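You operate a simulated robot arm through the tools that you are given. There is no shell and no other tool. Be economical: measure what you need, move in short steps, check, and stop when the job is done.

The job below is to be done with a simulated robot arm. You get a single attempt, and the scene is never put back.

## Task
Clamp the short roller in its stand and tap its orange cap home.
Fine: turn the clamp knob till its dot is yellow before you tap; the mallet goes back.

The check looks at the end state, three seconds after you hand in, the way a careful person would. Anything else that was tipped, shoved, dropped, spilled or broken makes it a failure. A push-on lid holds only when it is set on centred and level and pressed home; a screw cap is set on level and turned clockwise until tight.

## Robot
A 6-joint arm with a two-finger parallel gripper, fixed in place. Base frame: the origin is at the foot of the arm, x ahead of it, y to its left, z up; the work surface is at about z = 0.85. Units: m, rad, N and s.
With the tool pointing down near the work surface it reaches from about 0.36 to 0.82 m from the base axis. Its first joint turns from -2.897 to 2.897 rad. Payload 3.91 kg.
The TCP is the grasp point between the finger pads, 0.03 m short of the fingertips. In the tool frame z runs along the fingers and y along their closing line. The gripper opens to 0.11 m. The fingers are 0.02 m wide and 0.01 m thick; the gripper's body (0.048 by 0.112 m) begins 0.055 m behind the TCP.
Orientation is that of the tool frame in the base frame, as [roll, pitch, yaw] about the fixed x, y, z axes, in that order (R = Rz(yaw) Ry(pitch) Rx(roll)). With the fingers straight down and closing along the base's y, the tool's x points along the base's -x, its y along +y and its z along -z.

## Interface
- The arm moves only by the tool apply_moves. Its argument "steps" is a list of rows, each a list of 7 numbers: the gripper command, from -1 (fully open) to 1 (shut), values between in proportion, then the shift along the base's x, y, z in m, then the turn, a rotation vector about the base's x, y, z in rad. In form: [[claw, dx, dy, dz, rx, ry, rz], ...]. A call has 1 to 12 rows; each row shifts and turns the commanded pose from where the row before left it. Each row takes 0.2 s and may step no farther than 0.05 m and 0.15 rad from the row before; otherwise, or with a gripper value out of range, the whole call is refused. Where a pose cannot be reached the arm comes as near as it can. A force on the tool above 40 N (or 10 N above the force at the start of the call, whichever is more), or a blocked arm, ends the call early, and 0.2 s more pass. Each finger travels about 0.045 m/s and halts on what it meets, pressing with about 33 N; the grip force reading is that of the motor and also rises with nothing between the fingers. The clock runs only during rows and for 0.2 s after the last one: add rows that do not move to give the fingers time. It gives the time, the measured TCP pose, the force on the tool (base axes), the opening and the grip force at its end, in the units of the frame above (readings bear some noise), and new pictures: "pictures" is both (left out), scene, wrist or none.
- Cameras (640 x 400 px; columns grow to the right, rows downward): "scene" is fixed at [0.3993, -0.6495, 1.61]; the picture's right is [0.37, 0.93, 0.00], its down [0.84, -0.34, -0.42] and it looks along [-0.39, 0.16, -0.91] (base axes); focal length 338 px, centre (320, 200). "wrist" rides on the gripper at [0.077, 0.007, -0.115] in the tool frame; the picture's right is [-0.09, 1.00, 0.00], its down [-0.80, -0.07, -0.59] and it looks along [-0.59, -0.05, 0.80] (tool axes); focal length 270 px, centre (320, 200). There is no depth. A picture from a camera that has moved, and an enlarged one, comes with that camera's place and axes in the base frame and with its lens.
- slide_trunk(by): slides the trunk up (or, below 0, down) by that many m; the arm rides with it, the base frame stays. It gives what a move gives, with no picture.
- enlarge(camera, box): a new picture of the part [left, top, right, bottom] of that camera's present view, enlarged. The clock stands still meanwhile.
- hand_in(): hands the job in; it is judged then, once.

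Work in short steps. Places have to be worked out from the pictures, the camera data and where the tool is seen: move nearer, look again, correct. Check each grasp and each placing, and mend what went wrong. You have 120 turns and 170 pictures in all, those below and enlarged ones among them. Open the gripper and draw the arm clear of the work before you hand the job in, unless the task says otherwise; then end with one line.

The tools are called after "Call:" as a command line: name --pt "numbers of a row" for each row, then --argument value for the rest, lists and objects as JSON in quotes. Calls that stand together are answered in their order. apply_moves: Moves the arm, as the interface text tells. Its arguments: {"type":"object","properties":{"steps":{"type":"array"},"pictures":{"type":"string","enum":["both","scene","wrist","none"]}},"required":["steps"]} The other tools are called the same way: slide_trunk (by) slides the trunk up or down; enlarge (camera, box) takes an enlarged picture of a part of a camera's view; hand_in () hands the job in.

At the start:

```text
time: 0.0
tcp_pos: [0.1932, -0.4814, 1.2692]
tcp_rot: [3.141, 0.0, 3.141]
wrist_force: [-1.1, -0.1, 0.4]
grip_width: 0.1099
grasp_force: 0.0
trunk travel left (down, up): [-0.575, 0.035]
```

scene: 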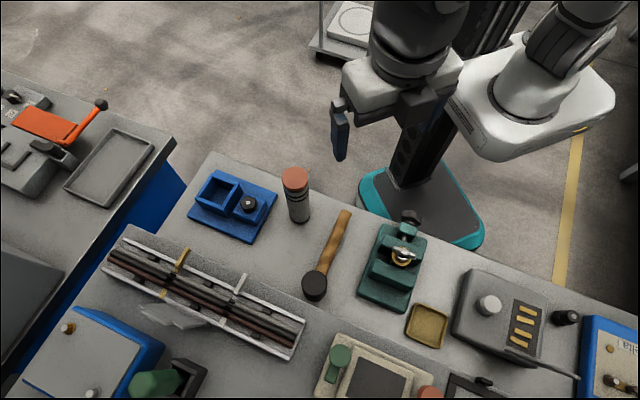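
wrist: 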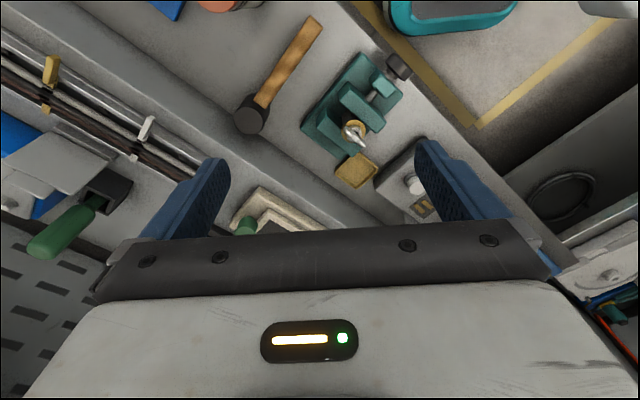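

I see a blue fixture with a socket and knob, a grey roller with an orange cap, a mallet and a green vise. I'll enlarge these before moving.

Call:
enlarge --camera "scene" --box '[170, 140, 330, 250]'

Call:
enlarge --camera "scene" --box '[280, 190, 460, 320]'

Call:
enlarge --camera "scene" --box '[400, 250, 640, 400]'

```text
3.64 times, centred on (250, 195) of scene
camera zoom: at [0.3993, -0.6495, 1.61], right [0.37, 0.93, 0.0], down [0.84, -0.34, -0.42], along [-0.39, 0.16, -0.91], focal length 1229 px, centre (574, 218)
```

zoom: 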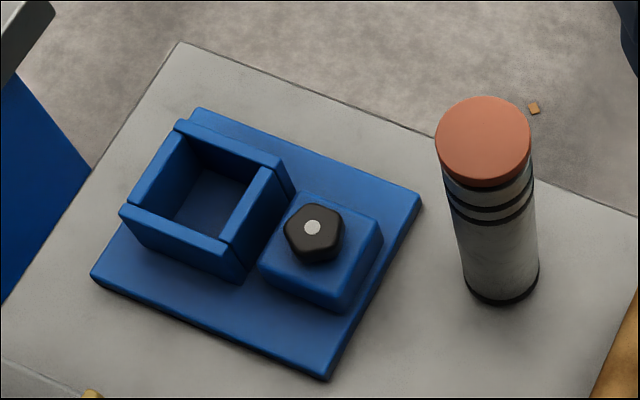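

```text
3.08 times, centred on (370, 255) of scene
camera zoom: at [0.3993, -0.6495, 1.61], right [0.37, 0.93, 0.0], down [0.84, -0.34, -0.42], along [-0.39, 0.16, -0.91], focal length 1040 px, centre (166, 31)
```

zoom: 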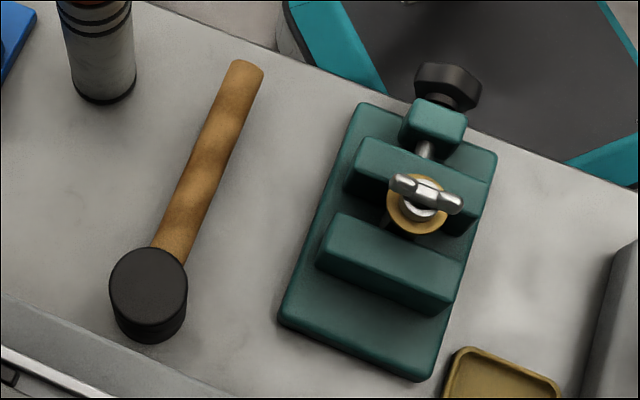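

```text
2.67 times, centred on (520, 325) of scene
camera zoom: at [0.3993, -0.6495, 1.61], right [0.37, 0.93, 0.0], down [0.84, -0.34, -0.42], along [-0.39, 0.16, -0.91], focal length 901 px, centre (-213, -133)
```

zoom: 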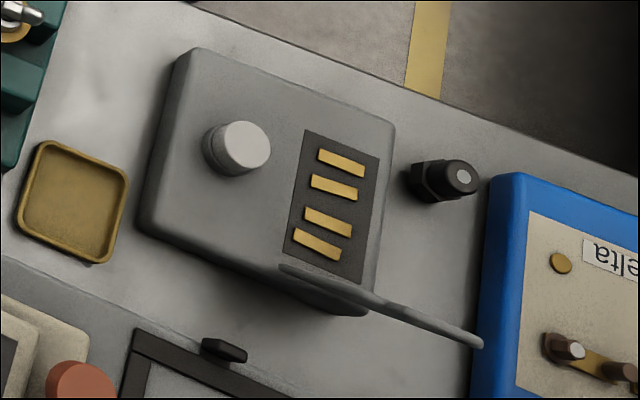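

Roller stands near (0.094,-0.577), about 0.18 m tall and 0.05 m across. The stand's well is near (-0.015,-0.737), its knob near (0.04,-0.68), and the mallet head near (0.266,-0.607) with its handle end near (0.135,-0.475). I'll yaw the tool -90° so the wrist camera looks over this area.

Call:
apply_moves --pt "-1 -0.012 0.003 -0.005 0 0 -0.1428" --pt "-1 -0.012 0.003 -0.005 0 0 -0.1428" --pt "-1 -0.012 0.003 -0.005 0 0 -0.1428" --pt "-1 -0.012 0.003 -0.005 0 0 -0.1428" --pt "-1 -0.012 0.003 -0.005 0 0 -0.1428" --pt "-1 -0.012 0.003 -0.005 0 0 -0.1428" --pt "-1 -0.012 0.003 -0.005 0 0 -0.1428" --pt "-1 -0.012 0.003 -0.005 0 0 -0.1428" --pt "-1 -0.012 0.003 -0.005 0 0 -0.1428" --pt "-1 -0.012 0.003 -0.005 0 0 -0.1428" --pt "-1 -0.012 0.003 -0.005 0 0 -0.1428" --pt "-1 0 0 0 0 0 0"

```text
time: 2.6
tcp_pos: [0.0615, -0.4474, 1.2156]
tcp_rot: [3.141, 0.001, 1.567]
wrist_force: [-0.1, -0.5, -0.5]
grip_width: 0.1098
grasp_force: 0.0
trunk travel left (down, up): [-0.575, 0.035]
camera wrist: at [0.0689, -0.3723, 1.3288], right [1.0, -0.09, 0.0], down [-0.07, -0.8, 0.59], along [-0.05, -0.59, -0.8], focal length 270 px, centre (320, 200)
```

scene: 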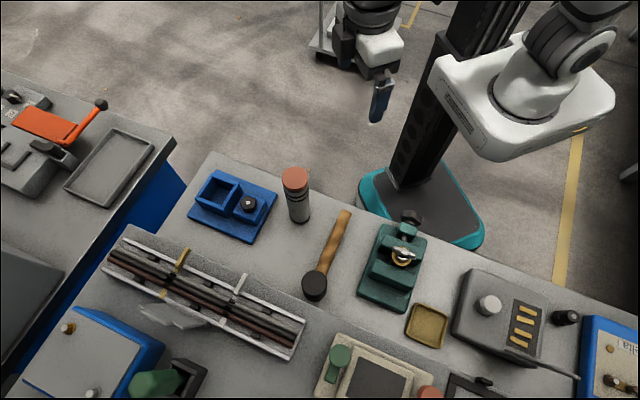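
wrist: 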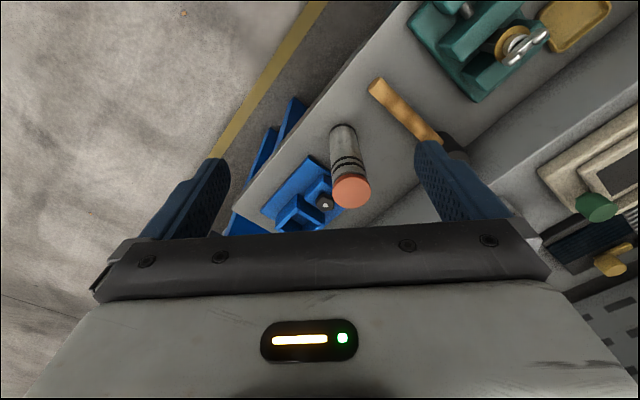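

The wrist view agrees: roller axis is near (0.094,-0.576) with its top near 1.036. I'll enlarge for stand and roller details.

Call:
enlarge --camera "wrist" --box '[230, 100, 390, 240]'

```text
2.86 times, centred on (310, 170) of wrist
camera zoom: at [0.0689, -0.3723, 1.3288], right [1.0, -0.09, 0.0], down [-0.07, -0.8, 0.59], along [-0.05, -0.59, -0.8], focal length 772 px, centre (349, 286)
```

zoom: 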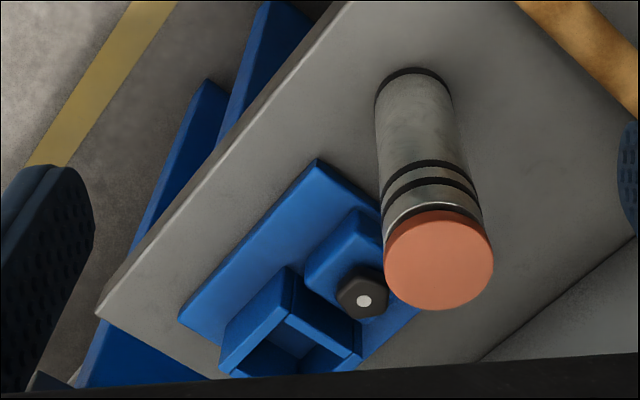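

The cap sits proud with a small visible gap. I'll move over the stand to measure the well and the knob accurately.

Call:
apply_moves --pt "-1 -0.016 -0.04 -0.01 0 0 0" --pt "-1 -0.016 -0.04 -0.01 0 0 0" --pt "-1 -0.016 -0.04 -0.01 0 0 0" --pt "-1 -0.016 -0.04 -0.01 0 0 0" --pt "-1 -0.016 -0.04 -0.01 0 0 0" --pt "-1 0 0 0 0 0 0" --pt "-1 0 0 0 0 0 0" --pictures "none"

Call:
enlarge --camera "wrist" --box '[220, 40, 460, 240]'

```text
time: 4.2
tcp_pos: [-0.0179, -0.6484, 1.1652]
tcp_rot: [3.14, 0.0, 1.572]
wrist_force: [0.0, 0.1, -0.2]
grip_width: 0.1102
grasp_force: 0.0
trunk travel left (down, up): [-0.575, 0.035]
```

```text
2.00 times, centred on (340, 140) of wrist
camera zoom: at [-0.0114, -0.5723, 1.2788], right [1.0, -0.09, 0.0], down [-0.07, -0.8, 0.59], along [-0.05, -0.59, -0.8], focal length 541 px, centre (280, 320)
```

zoom: 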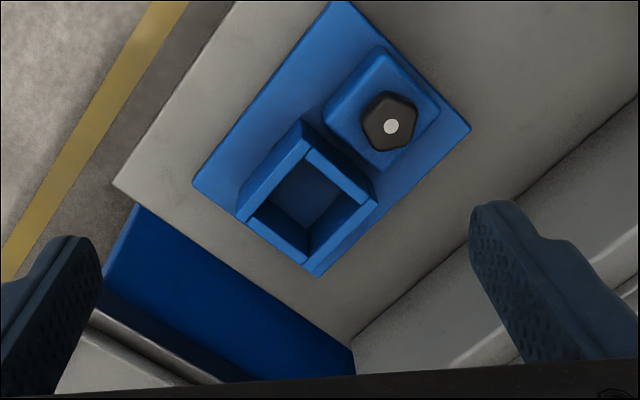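

I'll enlarge the stand further to read its corners.

Call:
enlarge --camera "wrist" --box '[300, 40, 410, 180]'

```text
2.86 times, centred on (355, 110) of wrist
camera zoom: at [-0.0114, -0.5723, 1.2788], right [1.0, -0.09, 0.0], down [-0.07, -0.8, 0.59], along [-0.05, -0.59, -0.8], focal length 772 px, centre (220, 457)
```

zoom: 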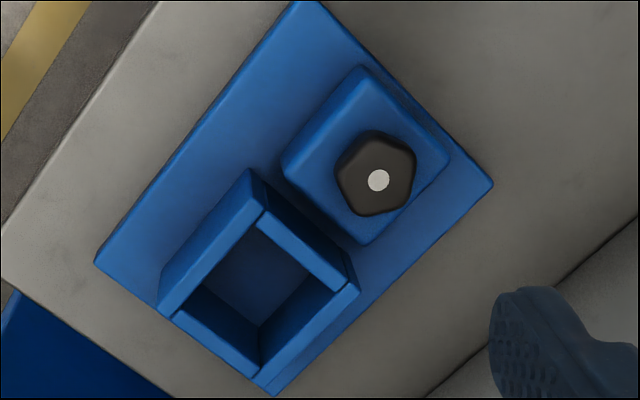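

Measured: well centre about (-0.006,-0.742), rim z about 0.915, inner size about 55×62 mm; knob dot at about (0.050,-0.683,0.93). I'll grip the roller body below the cap with the tool tilted about 52° outward, so I move to a pre-grasp pose behind it.

Call:
apply_moves --pt "-1 0.014 0.0235 -0.006 0 0 0" --pt "-1 0.014 0.0235 -0.006 -0.15 0 0" --pt "-1 0.014 0.0235 -0.006 -0.15 0 0" --pt "-1 0.014 0.0235 -0.006 -0.15 0 0" --pt "-1 0.014 0.0235 -0.006 -0.15 0 0" --pt "-1 0.014 0.0235 -0.006 -0.15 0 0" --pt "-1 0.014 0.0235 -0.006 -0.15 0 0" --pt "-1 0.014 0.0235 -0.018 0 0 0" --pt "-1 0 0 0 0 0 0" --pt "-1 0 0 0 0 0 0"

```text
time: 6.4
tcp_pos: [0.0928, -0.4602, 1.1052]
tcp_rot: [-3.141, 0.901, 1.571]
wrist_force: [-0.1, 0.3, 0.1]
grip_width: 0.11
grasp_force: 0.0
trunk travel left (down, up): [-0.575, 0.035]
camera wrist: at [0.0994, -0.3236, 1.115], right [1.0, -0.05, 0.07], down [-0.07, -0.03, 1.0], along [-0.05, -1.0, -0.04], focal length 270 px, centre (320, 200)
```

scene: 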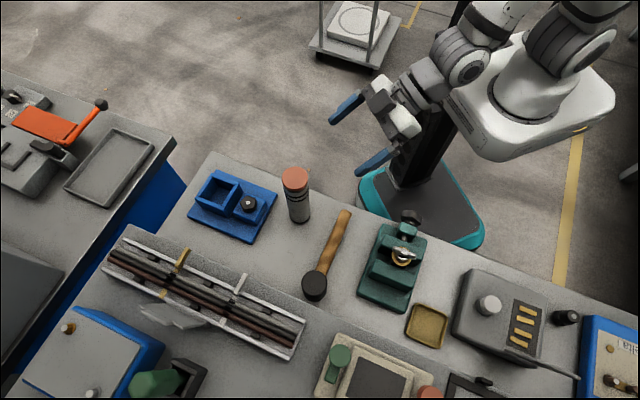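
wrist: 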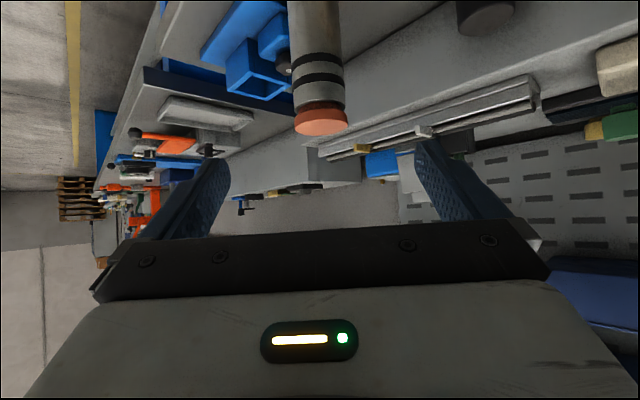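

The roller is centred on the tool in x. The cap side spans about z 1.023–1.034 with bands down to 0.98, so I'll grip around z 0.955. I lower a bit, then advance along the tool axis.

Call:
apply_moves --pt "-1 0 0 -0.03 0 0 0" --pt "-1 0 0 -0.028 0 0 0" --pt "-1 0 -0.029 -0.023 0 0 0" --pt "-1 0 -0.029 -0.023 0 0 0" --pt "-1 0 -0.029 -0.023 0 0 0" --pt "-1 0 -0.029 -0.023 0 0 0" --pt "-1 0 0 0 0 0 0" --pt "-1 0 0 0 0 0 0"

```text
time: 8.2
tcp_pos: [0.0923, -0.5759, 0.9544]
tcp_rot: [-3.141, 0.9, 1.569]
wrist_force: [0.5, -0.5, -2.7]
grip_width: 0.1101
grasp_force: 0.0
trunk travel left (down, up): [-0.575, 0.035]
camera wrist: at [0.0999, -0.4396, 0.9642], right [1.0, -0.05, 0.07], down [-0.07, -0.03, 1.0], along [-0.05, -1.0, -0.04], focal length 270 px, centre (320, 200)
```

scene: 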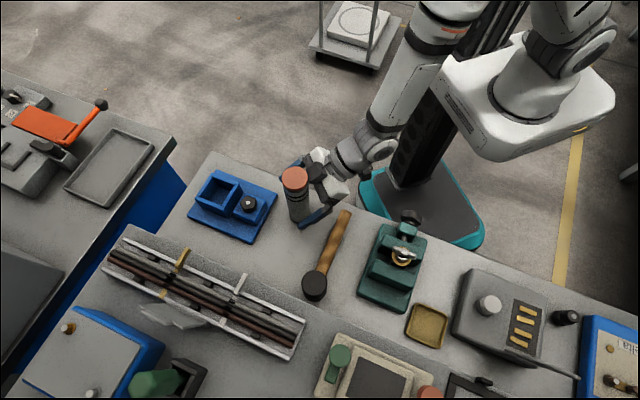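
wrist: 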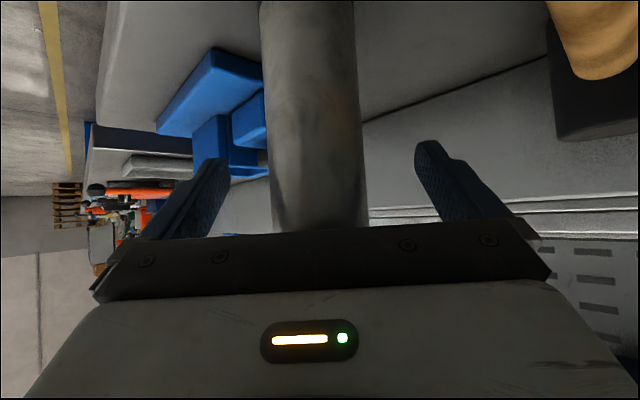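

The roller sits between the fingers, well centred. I close the gripper and wait.

Call:
apply_moves --pt "1 0 0 0 0 0 0" --pt "1 0 0 0 0 0 0" --pt "1 0 0 0 0 0 0" --pt "1 0 0 0 0 0 0" --pt "1 0 0 0 0 0 0" --pt "1 0 0 0 0 0 0" --pt "1 0 0 0 0 0 0"

```text
time: 9.8
tcp_pos: [0.0924, -0.5763, 0.9544]
tcp_rot: [3.141, 0.898, 1.572]
wrist_force: [-1.5, -0.6, 0.2]
grip_width: 0.0496
grasp_force: 32.5
trunk travel left (down, up): [-0.575, 0.035]
camera wrist: at [0.0997, -0.4397, 0.9644], right [1.0, -0.05, 0.07], down [-0.07, -0.03, 1.0], along [-0.05, -1.0, -0.04], focal length 270 px, centre (320, 200)
```

scene: 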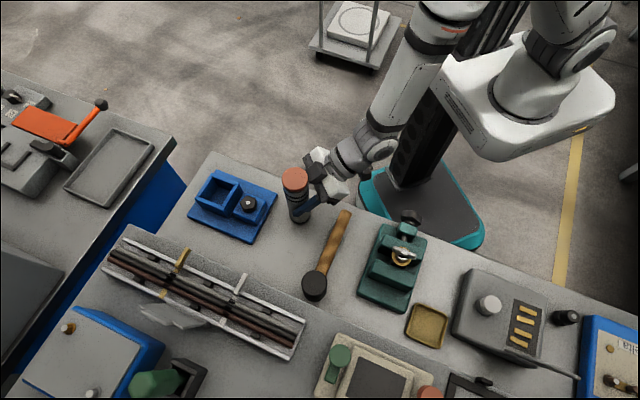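
wrist: 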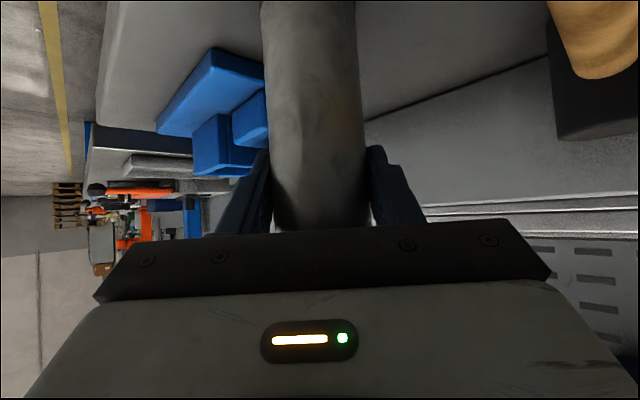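

Gripped at 49.6 mm. I lift and carry it to a hover over the well.

Call:
apply_moves --pt "1 0 0 0.02 0 0 0" --pt "1 0 0 0.035 0 0 0" --pt "1 0 0 0.035 0 0 0" --pt "1 0 0 0.035 0 0 0" --pt "1 -0.02 -0.033 0 0 0 0" --pt "1 -0.02 -0.033 0 0 0 0" --pt "1 -0.02 -0.033 0 0 0 0" --pt "1 -0.02 -0.033 0 0 0 0" --pt "1 -0.018 -0.034 0 0 0 0" --pt "1 0 0 0 0 0 0" --pt "1 0 0 0 0 0 0"

Call:
enlarge --camera "scene" --box '[160, 110, 320, 250]'

```text
time: 12.2
tcp_pos: [-0.0036, -0.7439, 1.0793]
tcp_rot: [-3.141, 0.9, 1.57]
wrist_force: [0.5, -0.1, -4.6]
grip_width: 0.0495
grasp_force: 32.7
trunk travel left (down, up): [-0.575, 0.035]
camera wrist: at [0.0032, -0.6067, 1.0887], right [1.0, -0.05, 0.07], down [-0.07, -0.03, 1.0], along [-0.05, -1.0, -0.04], focal length 270 px, centre (320, 200)
```

scene: 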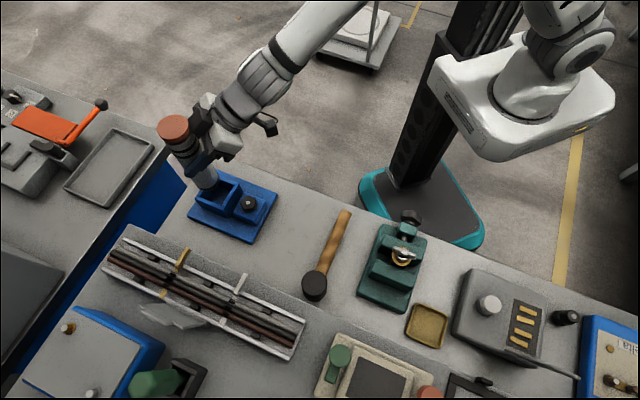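
wrist: 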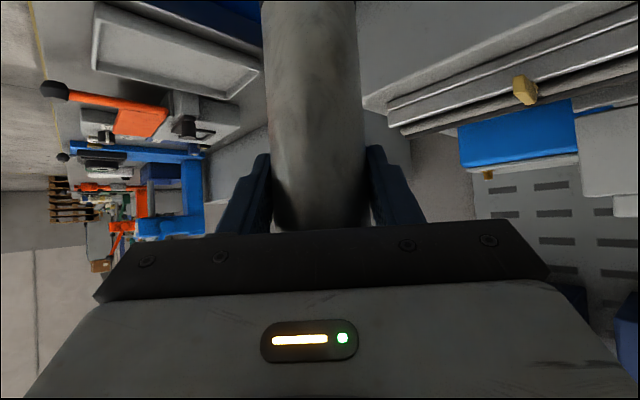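

```text
2.86 times, centred on (240, 180) of scene
camera zoom: at [0.3993, -0.6495, 1.61], right [0.37, 0.93, 0.0], down [0.84, -0.34, -0.42], along [-0.39, 0.16, -0.91], focal length 966 px, centre (549, 257)
```

zoom: 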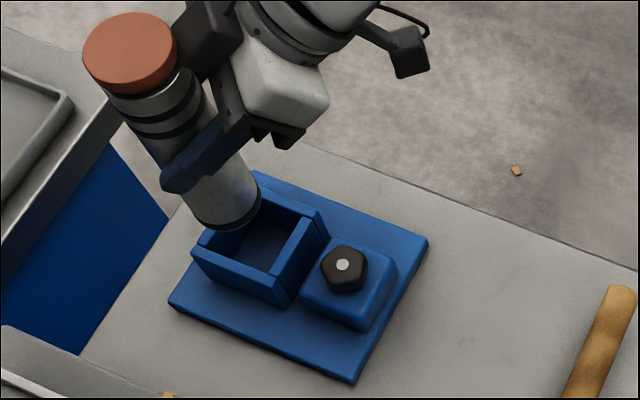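

I lower to just above the rim and check alignment.

Call:
apply_moves --pt "1 -0.002 0.001 -0.03 0 0 0" --pt "1 0 0 -0.02 0 0 0" --pt "1 0 0 0 0 0 0" --pt "1 0 0 0 0 0 0" --pictures "none"

Call:
enlarge --camera "scene" --box '[185, 150, 265, 220]'

```text
time: 13.2
tcp_pos: [-0.0064, -0.7414, 1.0295]
tcp_rot: [-3.141, 0.9, 1.57]
wrist_force: [0.3, -0.2, -5.4]
grip_width: 0.0494
grasp_force: 32.8
trunk travel left (down, up): [-0.575, 0.035]
```

```text
5.71 times, centred on (225, 185) of scene
camera zoom: at [0.3993, -0.6495, 1.61], right [0.37, 0.93, 0.0], down [0.84, -0.34, -0.42], along [-0.39, 0.16, -0.91], focal length 1931 px, centre (863, 286)
```

zoom: 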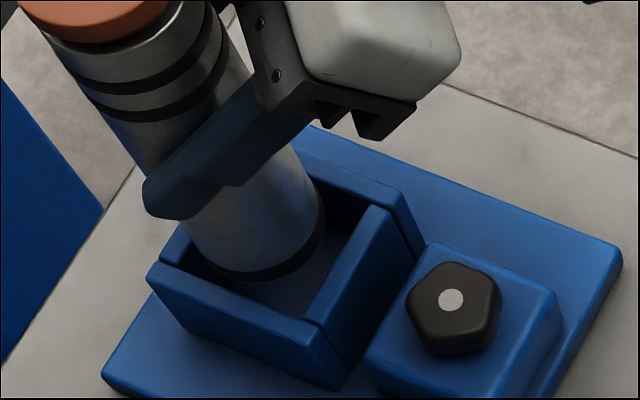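

The roller looks about 5 mm too far toward picture-left (−y). I shift +5 mm in y and recheck.

Call:
apply_moves --pt "1 0 0.005 0 0 0 0" --pt "1 0 0 -0.005 0 0 0" --pt "1 0 0 0 0 0 0" --pictures "none"

Call:
enlarge --camera "scene" --box '[195, 165, 251, 211]'

```text
time: 14.0
tcp_pos: [-0.0062, -0.7357, 1.0248]
tcp_rot: [3.141, 0.9, 1.57]
wrist_force: [0.7, 0.7, -4.9]
grip_width: 0.0493
grasp_force: 33.0
trunk travel left (down, up): [-0.575, 0.035]
```

```text
8.70 times, centred on (223, 188) of scene
camera zoom: at [0.3993, -0.6495, 1.61], right [0.37, 0.93, 0.0], down [0.84, -0.34, -0.42], along [-0.39, 0.16, -0.91], focal length 2939 px, centre (1164, 304)
```

zoom: 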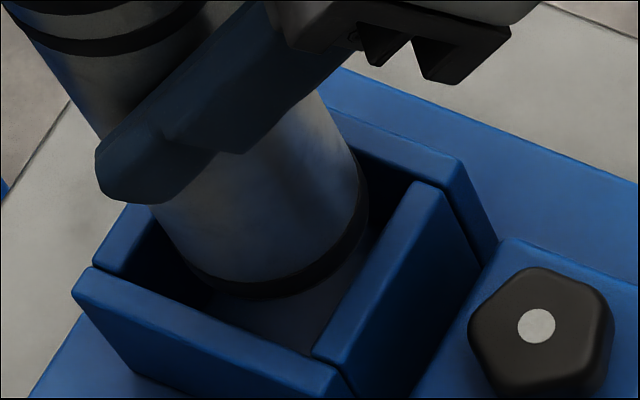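

The roller now needs about 4 mm toward +x to be centred in the opening. I shift and recheck.

Call:
apply_moves --pt "1 0.004 -0.001 0 0 0 0" --pt "1 0 0 -0.004 0 0 0" --pt "1 0 0 0 0 0 0" --pictures "none"

Call:
enlarge --camera "scene" --box '[195, 165, 251, 211]'

```text
time: 14.8
tcp_pos: [-0.0023, -0.7371, 1.0185]
tcp_rot: [3.141, 0.9, 1.57]
wrist_force: [-0.3, -0.4, -5.6]
grip_width: 0.0491
grasp_force: 32.8
trunk travel left (down, up): [-0.575, 0.035]
```

```text
8.70 times, centred on (223, 188) of scene
camera zoom: at [0.3993, -0.6495, 1.61], right [0.37, 0.93, 0.0], down [0.84, -0.34, -0.42], along [-0.39, 0.16, -0.91], focal length 2939 px, centre (1164, 304)
```

zoom: 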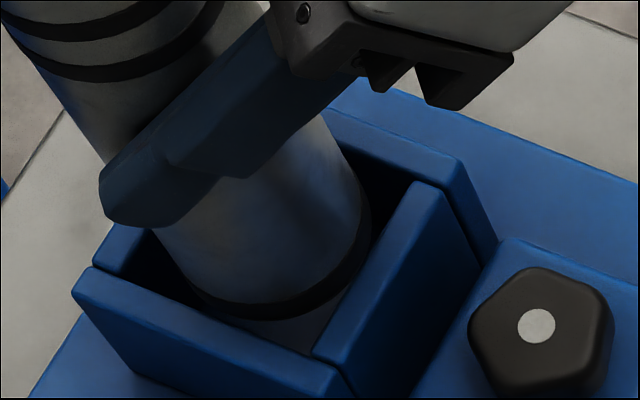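

It looks centred. I lower in stages, watching the force.

Call:
apply_moves --pt "1 0 0 -0.01 0 0 0" --pt "1 0 0 -0.01 0 0 0" --pt "1 0 0 -0.008 0 0 0" --pt "1 0 0 0 0 0 0" --pictures "none"

Call:
enlarge --camera "scene" --box '[195, 165, 251, 211]'

```text
time: 15.8
tcp_pos: [-0.0031, -0.7372, 0.9911]
tcp_rot: [-3.141, 0.9, 1.571]
wrist_force: [-7.6, -6.2, -2.6]
grip_width: 0.0493
grasp_force: 32.4
trunk travel left (down, up): [-0.575, 0.035]
```

```text
8.70 times, centred on (223, 188) of scene
camera zoom: at [0.3993, -0.6495, 1.61], right [0.37, 0.93, 0.0], down [0.84, -0.34, -0.42], along [-0.39, 0.16, -0.91], focal length 2939 px, centre (1164, 304)
```

zoom: 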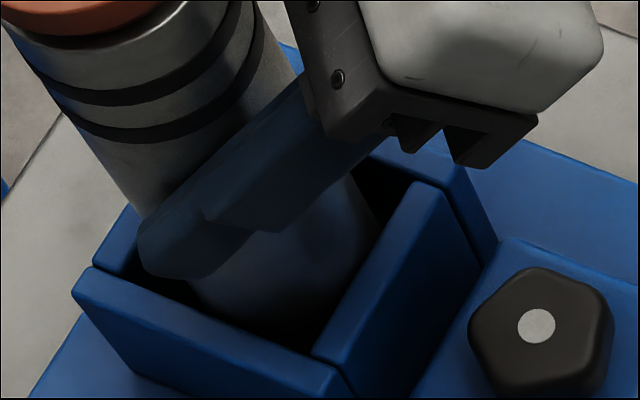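

The side force (-7.6,-6.2) shows it rubbing the knob-side wall. I shift about 3 mm away from it and continue.

Call:
apply_moves --pt "1 -0.002 -0.002 0 0 0 0" --pt "1 0 0 0 0 0 0" --pictures "none"

```text
time: 16.4
tcp_pos: [-0.003, -0.739, 0.9908]
tcp_rot: [-3.14, 0.897, 1.571]
wrist_force: [1.4, 0.0, -6.1]
grip_width: 0.0491
grasp_force: 32.9
trunk travel left (down, up): [-0.575, 0.035]
```

Call:
apply_moves --pt "1 -0.001 -0.001 -0.005 0 0 0" --pt "1 0 0 -0.006 0 0 0" --pt "1 0 0 0 0 0 0" --pictures "none"

```text
time: 17.2
tcp_pos: [-0.0078, -0.7396, 0.9807]
tcp_rot: [-3.139, 0.899, 1.571]
wrist_force: [-0.1, -0.4, -5.5]
grip_width: 0.0488
grasp_force: 32.7
trunk travel left (down, up): [-0.575, 0.035]
```

Side forces are free. I keep lowering.

Call:
apply_moves --pt "1 0 0 -0.005 0 0 0" --pt "1 0 0 -0.005 0 0 0" --pt "1 0 0 0 0 0 0" --pictures "none"

Call:
enlarge --camera "scene" --box '[185, 150, 265, 220]'

```text
time: 18.0
tcp_pos: [-0.0054, -0.7398, 0.9717]
tcp_rot: [-3.141, 0.899, 1.57]
wrist_force: [0.1, -0.2, -5.7]
grip_width: 0.0492
grasp_force: 32.6
trunk travel left (down, up): [-0.575, 0.035]
```

```text
5.71 times, centred on (225, 185) of scene
camera zoom: at [0.3993, -0.6495, 1.61], right [0.37, 0.93, 0.0], down [0.84, -0.34, -0.42], along [-0.39, 0.16, -0.91], focal length 1931 px, centre (863, 286)
```

zoom: 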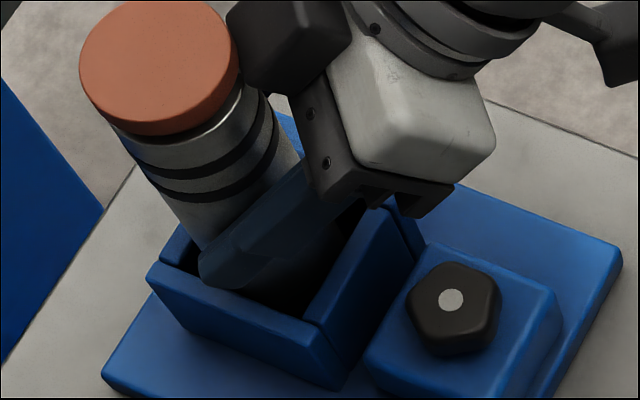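

No contact yet; bottom is estimated at about 0.868. I continue in small steps.

Call:
apply_moves --pt "1 0 0 -0.003 0 0 0" --pt "1 0 0 -0.003 0 0 0" --pt "1 0 0 0 0 0 0" --pictures "none"

```text
time: 18.8
tcp_pos: [-0.0053, -0.7401, 0.9715]
tcp_rot: [-3.14, 0.909, 1.574]
wrist_force: [-3.6, 2.5, 22.1]
grip_width: 0.0493
grasp_force: 32.9
trunk travel left (down, up): [-0.575, 0.035]
```

It touched the floor (22 N up). I relieve the command by 5 mm, then open to about 80 mm.

Call:
apply_moves --pt "1 0 0 0.005 0 0 0" --pt "1 0 0 0 0 0 0" --pt "-0.45 0 0 0 0 0 0" --pt "-0.45 0 0 0 0 0 0" --pt "-0.45 0 0 0 0 0 0" --pt "-0.45 0 0 0 0 0 0"

Call:
enlarge --camera "scene" --box '[185, 140, 265, 220]'

```text
time: 20.2
tcp_pos: [-0.0059, -0.7405, 0.9701]
tcp_rot: [3.141, 0.899, 1.571]
wrist_force: [-0.2, -0.6, -0.3]
grip_width: 0.0796
grasp_force: 0.1
trunk travel left (down, up): [-0.575, 0.035]
camera wrist: at [0.0006, -0.6037, 0.9799], right [1.0, -0.05, 0.07], down [-0.07, -0.03, 1.0], along [-0.05, -1.0, -0.04], focal length 270 px, centre (320, 200)
```

scene: 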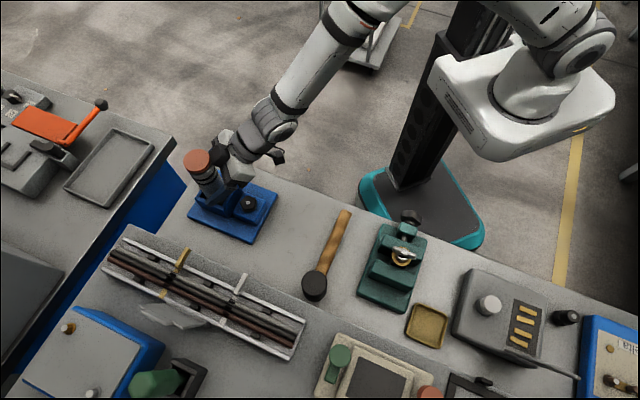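
wrist: 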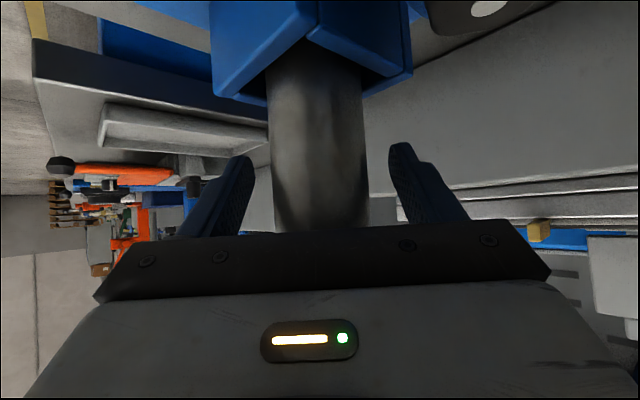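

```text
5.00 times, centred on (225, 180) of scene
camera zoom: at [0.3993, -0.6495, 1.61], right [0.37, 0.93, 0.0], down [0.84, -0.34, -0.42], along [-0.39, 0.16, -0.91], focal length 1690 px, centre (795, 300)
```

zoom: 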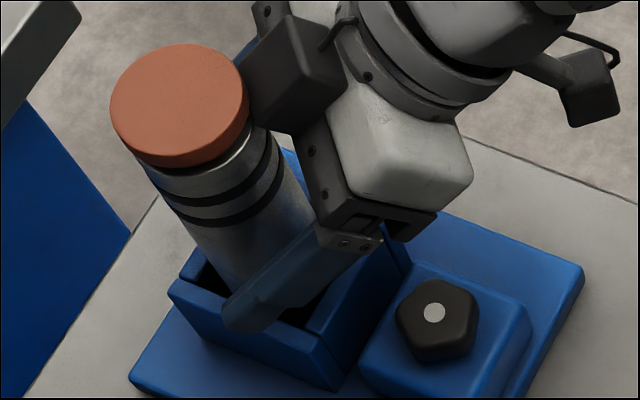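

The roller stands upright in the well. I retreat along the tool axis, rise and bring the tool back to vertical.

Call:
apply_moves --pt "-0.45 0 0.029 0.023 0 0 0" --pt "-0.45 0 0.029 0.023 0 0 0" --pt "-0.45 0 0.029 0.023 0 0 0" --pt "-0.45 0 0.029 0.023 0 0 0" --pt "-0.45 0.009 0 0.02 0.15 0 0" --pt "-0.45 0.009 0 0.02 0.15 0 0" --pt "-0.45 0.009 0 0.02 0.15 0 0" --pt "-0.45 0.009 0 0.02 0.15 0 0" --pt "-0.45 0.009 0 0.02 0.15 0 0" --pt "-0.45 0.009 0 0 0.15 0 0" --pictures "none"

Call:
apply_moves --pt "-0.45 0 0 0 0 0 -0.131" --pt "-0.45 0 -0.01 0 0 0 -0.131" --pt "-0.45 0 -0.01 0 0 0 -0.131" --pt "-0.45 0 -0.01 0 0 0 -0.131" --pt "-0.45 0 -0.01 0 0 0 -0.131" --pt "-0.45 0 0 0 0 0 -0.131" --pt "-0.45 0 0 0 0 0 0" --pt "-0.45 0 0 0 0 0 0"

```text
time: 22.4
tcp_pos: [0.035, -0.6084, 1.1129]
tcp_rot: [2.967, 0.233, 1.569]
wrist_force: [0.2, 0.5, 0.4]
grip_width: 0.0799
grasp_force: 0.0
out of reach, approached as far as the arm can: row 5, 6, 7, 9, 10
trunk travel left (down, up): [-0.575, 0.035]
```

```text
time: 24.2
tcp_pos: [0.0003, -0.6025, 1.0983]
tcp_rot: [2.938, 0.246, 1.326]
wrist_force: [0.7, -0.4, -0.4]
grip_width: 0.0797
grasp_force: 0.2
out of reach, approached as far as the arm can: row 1, 2, 3, 4, 5, 6
trunk travel left (down, up): [-0.575, 0.035]
camera wrist: at [0.0099, -0.5008, 1.1893], right [0.94, -0.27, 0.22], down [-0.34, -0.58, 0.74], along [-0.08, -0.77, -0.63], focal length 270 px, centre (320, 200)
```

scene: 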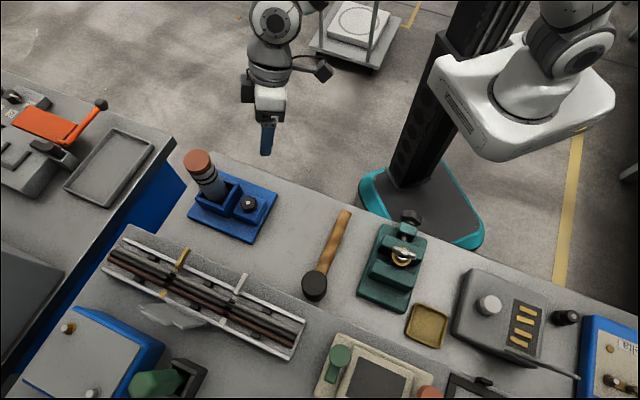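
wrist: 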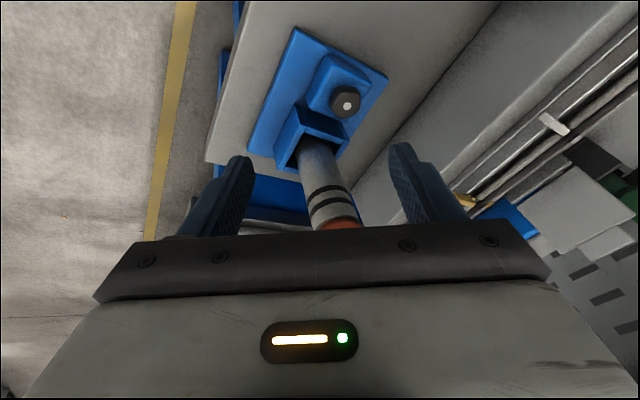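

The arm couldn't reach those orientations from this configuration. I undo the yaw and see where the arm settles.

Call:
apply_moves --pt "-0.45 0 0 0 0 0 0.131" --pt "-0.45 0 0.01 0 0 0 0.131" --pt "-0.45 0 0.01 0 0 0 0.131" --pt "-0.45 0 0.01 0 0 0 0.131" --pt "-0.45 0 0.01 0 0 0 0.131" --pt "-0.45 0 0 0 0 0 0.131" --pt "-0.45 0 0 0 0 0 0" --pt "-0.45 0 0 0 0 0 0" --pictures "none"

```text
time: 26.0
tcp_pos: [0.0002, -0.5641, 1.0993]
tcp_rot: [2.94, 0.243, 2.114]
wrist_force: [-0.4, 0.0, -0.5]
grip_width: 0.0799
grasp_force: 0.0
trunk travel left (down, up): [-0.575, 0.035]
```

The command re-bases on the reached pose. Now I bring the tool to vertical from here with a small rotation.

Call:
apply_moves --pt "-0.45 0 0 0 0.033 0.099 0" --pt "-0.45 0 0 0 0.033 0.099 0" --pt "-0.45 0 0 0 0.033 0.1 0" --pt "-0.45 0 0 0 0 0 0" --pictures "none"

```text
time: 27.0
tcp_pos: [0.0006, -0.561, 1.097]
tcp_rot: [2.995, 0.178, 2.125]
wrist_force: [-1.0, 0.6, -0.4]
grip_width: 0.0797
grasp_force: 0.0
out of reach, approached as far as the arm can: row 1, 2, 3
trunk travel left (down, up): [-0.575, 0.035]
```

Still limited. I look at the arm's configuration before choosing a way out.

Call:
enlarge --camera "scene" --box '[160, 0, 640, 300]'

```text
1.33 times, centred on (400, 150) of scene
camera zoom: at [0.3993, -0.6495, 1.61], right [0.37, 0.93, 0.0], down [0.84, -0.34, -0.42], along [-0.39, 0.16, -0.91], focal length 451 px, centre (213, 267)
```

zoom: 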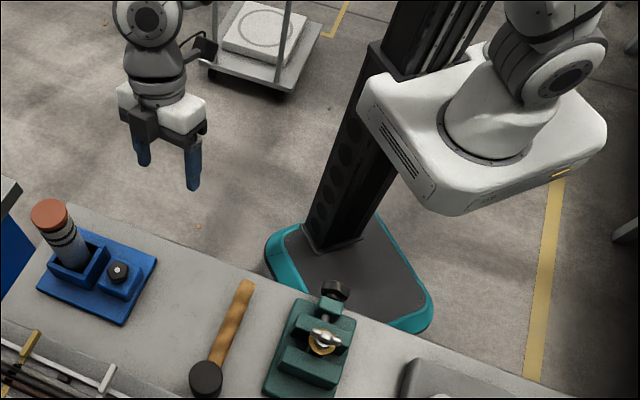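

I'll move back to the earlier pose that was reachable vertically (0.06,-0.45,1.21), then straighten the tool there.

Call:
apply_moves --pt "-0.45 0.015 0.028 0.028 0 0 0" --pt "-0.45 0.015 0.028 0.028 0 0 0" --pt "-0.45 0.015 0.028 0.028 0 0 0" --pt "-0.45 0.015 0.028 0.028 0 0 0" --pt "-0.45 0 0 0 0 0 0" --pictures "none"

```text
time: 28.2
tcp_pos: [0.0623, -0.4473, 1.2063]
tcp_rot: [2.982, 0.195, 2.122]
wrist_force: [-0.5, -0.1, -1.2]
grip_width: 0.0797
grasp_force: 0.1
out of reach, approached as far as the arm can: row 4
trunk travel left (down, up): [-0.575, 0.035]
```

Call:
apply_moves --pt "-0.45 0 0 0 0.04 0.118 0" --pt "-0.45 0 0 0 0.04 0.118 0" --pt "-0.45 0 0 0 0 0 0" --pictures "none"

```text
time: 29.0
tcp_pos: [0.06, -0.4482, 1.2067]
tcp_rot: [2.982, 0.194, 2.121]
wrist_force: [-0.3, 0.0, 0.5]
grip_width: 0.0799
grasp_force: 0.0
out of reach, approached as far as the arm can: row 1, 2
trunk travel left (down, up): [-0.575, 0.035]
```

A wrist joint seems to be at its limit in this branch. I'll retrace to the tilted pose at (0.093,-0.46,1.105) that the arm reached before, then come back the way it went.

Call:
apply_moves --pt "-0.45 0.008 -0.003 -0.025 0 0 -0.1375" --pt "-0.45 0.008 -0.003 -0.025 0 0 -0.1375" --pt "-0.45 0.008 -0.003 -0.025 0 0 -0.1375" --pt "-0.45 0.008 -0.003 -0.025 0 0 -0.1375" --pt "-0.45 0 0 0 -0.14 0.0216 -0.027" --pt "-0.45 0 0 0 -0.14 0.0216 -0.027" --pt "-0.45 0 0 0 -0.14 0.0216 -0.027" --pt "-0.45 0 0 0 -0.14 0.0216 -0.027" --pt "-0.45 0 0 0 -0.14 0.0216 -0.027" --pt "-0.45 0 0 0 0 0 0" --pictures "none"

```text
time: 31.2
tcp_pos: [0.1056, -0.4557, 1.1019]
tcp_rot: [2.993, 0.623, 1.512]
wrist_force: [0.2, -0.2, -0.1]
grip_width: 0.0798
grasp_force: 0.0
out of reach, approached as far as the arm can: row 8, 9
trunk travel left (down, up): [-0.575, 0.035]
```

I take a full scene view to understand the arm's branch.

Call:
apply_moves --pt "-0.45 0 0 0 0 0 0"

```text
time: 31.6
tcp_pos: [0.1048, -0.4569, 1.1018]
tcp_rot: [2.989, 0.622, 1.511]
wrist_force: [-0.3, -0.4, -0.5]
grip_width: 0.0798
grasp_force: 0.0
trunk travel left (down, up): [-0.575, 0.035]
camera wrist: at [0.1021, -0.3277, 1.1493], right [0.98, -0.04, 0.17], down [-0.18, -0.3, 0.94], along [0.01, -0.95, -0.31], focal length 270 px, centre (320, 200)
```

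scene: 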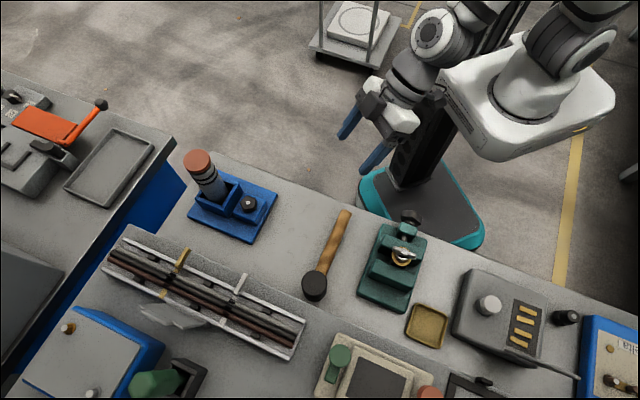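
wrist: 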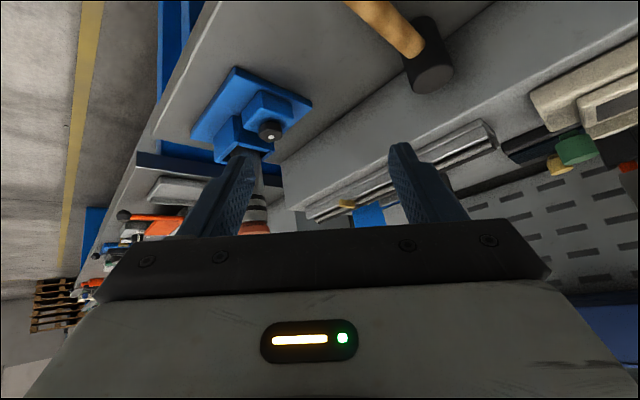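

Earlier −yaw turns failed while +yaw succeeded, so the last wrist joint is probably wound to its limit. I unwind it by rolling about the tool's own axis by 1.5 rad.

Call:
apply_moves --pt "-0.45 0 0 0.01 -0.017 0.0876 0.12" --pt "-0.45 0 0 0.01 -0.017 0.0876 0.12" --pt "-0.45 0 0 0.01 -0.017 0.0876 0.12" --pt "-0.45 0 0 0.01 -0.017 0.0876 0.12" --pt "-0.45 0 0 0.01 -0.017 0.0876 0.12" --pt "-0.45 0 0 0 -0.017 0.0876 0.12" --pt "-0.45 0 0 0 -0.017 0.0876 0.12" --pt "-0.45 0 0 0 -0.017 0.0876 0.12" --pt "-0.45 0 0 0 -0.017 0.0876 0.12" --pt "-0.45 0 0 0 -0.017 0.0876 0.12" --pt "-0.45 0 0 0 0 0 0" --pictures "none"

```text
time: 34.0
tcp_pos: [0.1053, -0.4559, 1.1516]
tcp_rot: [-2.522, 0.162, 3.107]
wrist_force: [0.7, -0.1, -0.1]
grip_width: 0.0797
grasp_force: 0.0
trunk travel left (down, up): [-0.575, 0.035]
```

Unwound without trouble. Now I straighten the tool to vertical.

Call:
apply_moves --pt "-0.45 0 0 0.01 0.1254 0.0244 0" --pt "-0.45 0 0 0.01 0.1254 0.0244 0" --pt "-0.45 0 0 0.01 0.1254 0.0244 0" --pt "-0.45 0 0 0.01 0.1254 0.0244 0" --pt "-0.45 0 0 0.01 0.1254 0.0244 0" --pt "-0.45 0 0 0 0 0 0" --pictures "none"

```text
time: 35.4
tcp_pos: [0.0542, -0.4407, 1.137]
tcp_rot: [-3.094, 0.216, 3.061]
wrist_force: [0.3, -1.1, -0.1]
grip_width: 0.0795
grasp_force: 0.1
out of reach, approached as far as the arm can: row 1, 2, 3, 4, 5
trunk travel left (down, up): [-0.575, 0.035]
```

Only a sideways lean remains. I move toward the starting location, where the vertical pose is known to be reachable, while straightening.

Call:
apply_moves --pt "-0.45 0.03 -0.01 0.02 0 0 0" --pt "-0.45 0.03 -0.01 0.02 0 0 0" --pt "-0.45 0.03 -0.01 0.02 0 0 0" --pt "-0.45 0.03 -0.01 0.02 0 0 0" --pt "-0.45 0.02 0 0.02 0 0 0" --pt "-0.45 0 0 0 0.02 0.1 0.04" --pt "-0.45 0 0 0 0.02 0.1 0.04" --pt "-0.45 0 0 0 0 0 0"

```text
time: 37.2
tcp_pos: [0.1869, -0.4745, 1.2151]
tcp_rot: [-3.093, 0.262, 3.064]
wrist_force: [0.3, 0.3, 0.1]
grip_width: 0.0799
grasp_force: 0.1
out of reach, approached as far as the arm can: row 2, 3, 4, 5, 6, 7
trunk travel left (down, up): [-0.575, 0.035]
camera wrist: at [0.0834, -0.4558, 1.3044], right [0.17, 0.98, -0.02], down [0.61, -0.09, 0.78], along [0.77, -0.15, -0.62], focal length 270 px, centre (320, 200)
```

scene: 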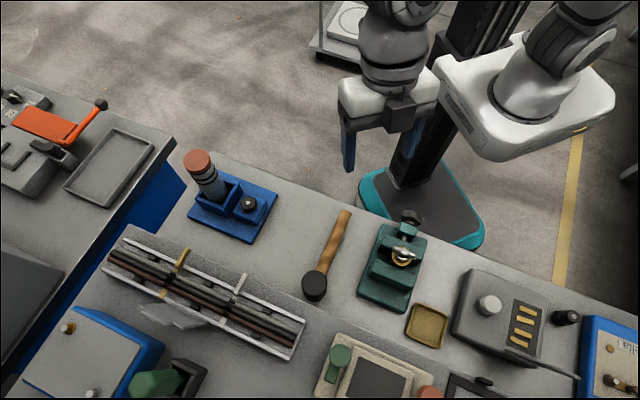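
wrist: 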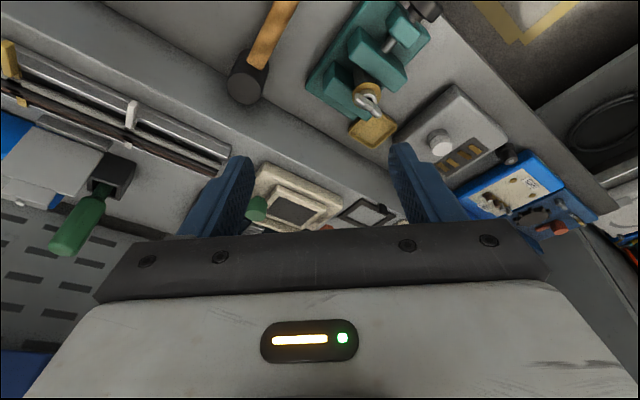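

The persistent lean of about 0.245 rad matches a forearm-roll joint held at its 2.897 limit, i.e. a flipped wrist. I'll swing the tool out through the +x side to a strongly outward tilt to unwind that joint, then straighten in the radial plane.

Call:
apply_moves --pt "-0.45 -0.017 0.003 -0.015 -0.0646 -0.1112 -0.01" --pt "-0.45 -0.017 0.003 -0.015 -0.0646 -0.1112 -0.01" --pt "-0.45 -0.017 0.003 -0.015 -0.0646 -0.1112 -0.01" --pt "-0.45 -0.017 0.003 -0.015 -0.0646 -0.1112 -0.01" --pt "-0.45 -0.017 0.003 -0.015 -0.0646 -0.1112 -0.01" --pt "-0.45 0 0 0 -0.082 -0.002 -0.091" --pt "-0.45 0 0 0 -0.082 -0.002 -0.091" --pt "-0.45 0 0 0 -0.082 -0.002 -0.091" --pt "-0.45 0 0 0 -0.082 -0.002 -0.091" --pt "-0.45 0 0 0 0 0 0" --pictures "none"

```text
time: 39.4
tcp_pos: [0.1003, -0.4609, 1.1422]
tcp_rot: [-2.243, 0.812, -3.083]
wrist_force: [0.1, -0.2, 0.4]
grip_width: 0.0799
grasp_force: 0.0
trunk travel left (down, up): [-0.575, 0.035]
```

Reached exactly. I continue the sweep to the radial plane.

Call:
apply_moves --pt "-0.45 0 0 0 -0.032 0.0385 -0.1046" --pt "-0.45 0 0 0 -0.032 0.0385 -0.1046" --pt "-0.45 0 0 0 -0.032 0.0385 -0.1046" --pt "-0.45 0 0 0 0 0 0" --pictures "none"

Call:
apply_moves --pt "-0.45 0 0 0 0.143 0.0302 0" --pt "-0.45 0 0 0 0.143 0.0302 0" --pt "-0.45 0 0 0 0.143 0.0302 0" --pt "-0.45 0 0 0 0 0 0" --pictures "none"

Call:
apply_moves --pt "-0.45 0 0 0 0.143 0.0302 0" --pt "-0.45 0 0 0 0.143 0.0302 0" --pt "-0.45 0 0 0 0.143 0.0302 0" --pt "-0.45 0 0 0 0.143 0.0302 0" --pt "-0.45 0 0 0 0.143 0.0302 0" --pt "-0.45 0 0 0 0 0 0" --pictures "none"

```text
time: 40.4
tcp_pos: [0.0989, -0.4691, 1.1442]
tcp_rot: [-2.106, 0.699, 2.982]
wrist_force: [0.1, 1.2, 0.3]
grip_width: 0.0799
grasp_force: 0.0
out of reach, approached as far as the arm can: row 3
trunk travel left (down, up): [-0.575, 0.035]
```

```text
time: 41.4
tcp_pos: [0.1005, -0.47, 1.142]
tcp_rot: [-2.548, 0.505, 2.728]
wrist_force: [-0.1, -0.2, 0.1]
grip_width: 0.0798
grasp_force: 0.0
trunk travel left (down, up): [-0.575, 0.035]
```

```text
time: 42.8
tcp_pos: [0.0795, -0.4597, 1.1046]
tcp_rot: [-3.127, 0.221, 2.58]
wrist_force: [0.8, 0.5, 0.6]
grip_width: 0.0799
grasp_force: 0.0
out of reach, approached as far as the arm can: row 1, 3, 4, 5
trunk travel left (down, up): [-0.575, 0.035]
```

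Still leaning. I need the forearm direction, so I look closely at the arm.

Call:
enlarge --camera "scene" --box '[300, 0, 640, 212]'

```text
1.88 times, centred on (470, 106) of scene
camera zoom: at [0.3993, -0.6495, 1.61], right [0.37, 0.93, 0.0], down [0.84, -0.34, -0.42], along [-0.39, 0.16, -0.91], focal length 636 px, centre (38, 377)
```

zoom: 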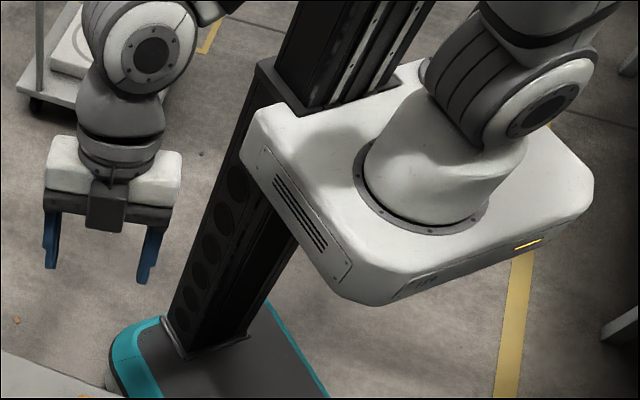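

The arm seems to have a wrist singularity when the tool lines up with the forearm, and it flipped there. I repeat the side sweep to the outward tilt and will then cross back exactly in the radial plane, row by row.

Call:
apply_moves --pt "-0.45 0.004 0 0.007 -0.057 -0.1246 0.006" --pt "-0.45 0.004 0 0.007 -0.057 -0.1246 0.006" --pt "-0.45 0.004 0 0.007 -0.057 -0.1246 0.006" --pt "-0.45 0.004 0 0.007 -0.057 -0.1246 0.006" --pt "-0.45 0.004 0 0.007 -0.057 -0.1246 0.006" --pt "-0.45 0 0 0 -0.082 -0.002 -0.091" --pt "-0.45 0 0 0 -0.082 -0.002 -0.091" --pt "-0.45 0 0 0 -0.082 -0.002 -0.091" --pt "-0.45 0 0 0 -0.082 -0.002 -0.091" --pt "-0.45 0 0 0 0 0 0" --pictures "none"

Call:
apply_moves --pt "-0.45 0 0 0 0.002 0.0567 -0.098" --pt "-0.45 0 0 0 0.002 0.0567 -0.098" --pt "-0.45 0 0 0 0.002 0.0567 -0.098" --pt "-0.45 0 0 0 0 0 0" --pictures "scene"

```text
time: 45.0
tcp_pos: [0.1, -0.4591, 1.1405]
tcp_rot: [-2.741, 1.087, 2.607]
wrist_force: [-0.4, 0.0, 0.9]
grip_width: 0.0797
grasp_force: 0.0
trunk travel left (down, up): [-0.575, 0.035]
```

```text
time: 46.0
tcp_pos: [0.0995, -0.4597, 1.1401]
tcp_rot: [-2.566, 0.944, 2.46]
wrist_force: [-0.2, 0.0, -0.1]
grip_width: 0.0799
grasp_force: 0.1
trunk travel left (down, up): [-0.575, 0.035]
```

scene: 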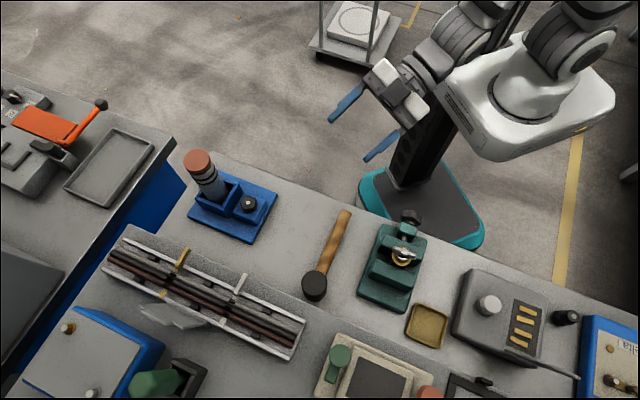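

In-plane and reached. I zoom to read the wrist shape.

Call:
enlarge --camera "scene" --box '[300, 0, 620, 200]'

```text
2.00 times, centred on (460, 100) of scene
camera zoom: at [0.3993, -0.6495, 1.61], right [0.37, 0.93, 0.0], down [0.84, -0.34, -0.42], along [-0.39, 0.16, -0.91], focal length 676 px, centre (40, 400)
```

zoom: 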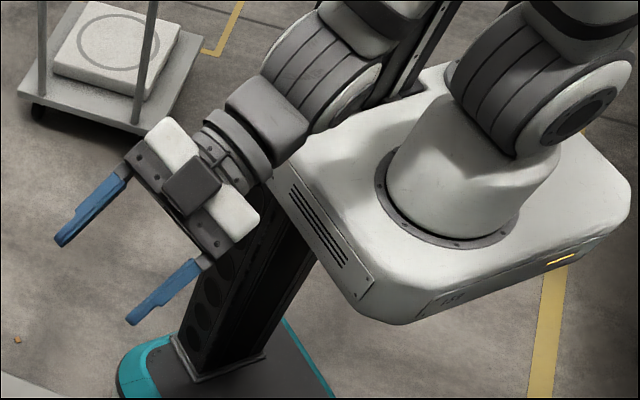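

I now cross: untilt in-plane while reaching radially outward, two rows at a time.

Call:
apply_moves --pt "-0.45 0.0085 -0.039 0 0.1465 0.0319 0" --pt "-0.45 0.0085 -0.039 0 0.1465 0.0319 0" --pictures "none"

```text
time: 46.6
tcp_pos: [0.1183, -0.5332, 1.1386]
tcp_rot: [-2.802, 0.711, 2.286]
wrist_force: [0.4, 0.1, 0.4]
grip_width: 0.0795
grasp_force: 0.0
out of reach, approached as far as the arm can: row 2
trunk travel left (down, up): [-0.575, 0.035]
```

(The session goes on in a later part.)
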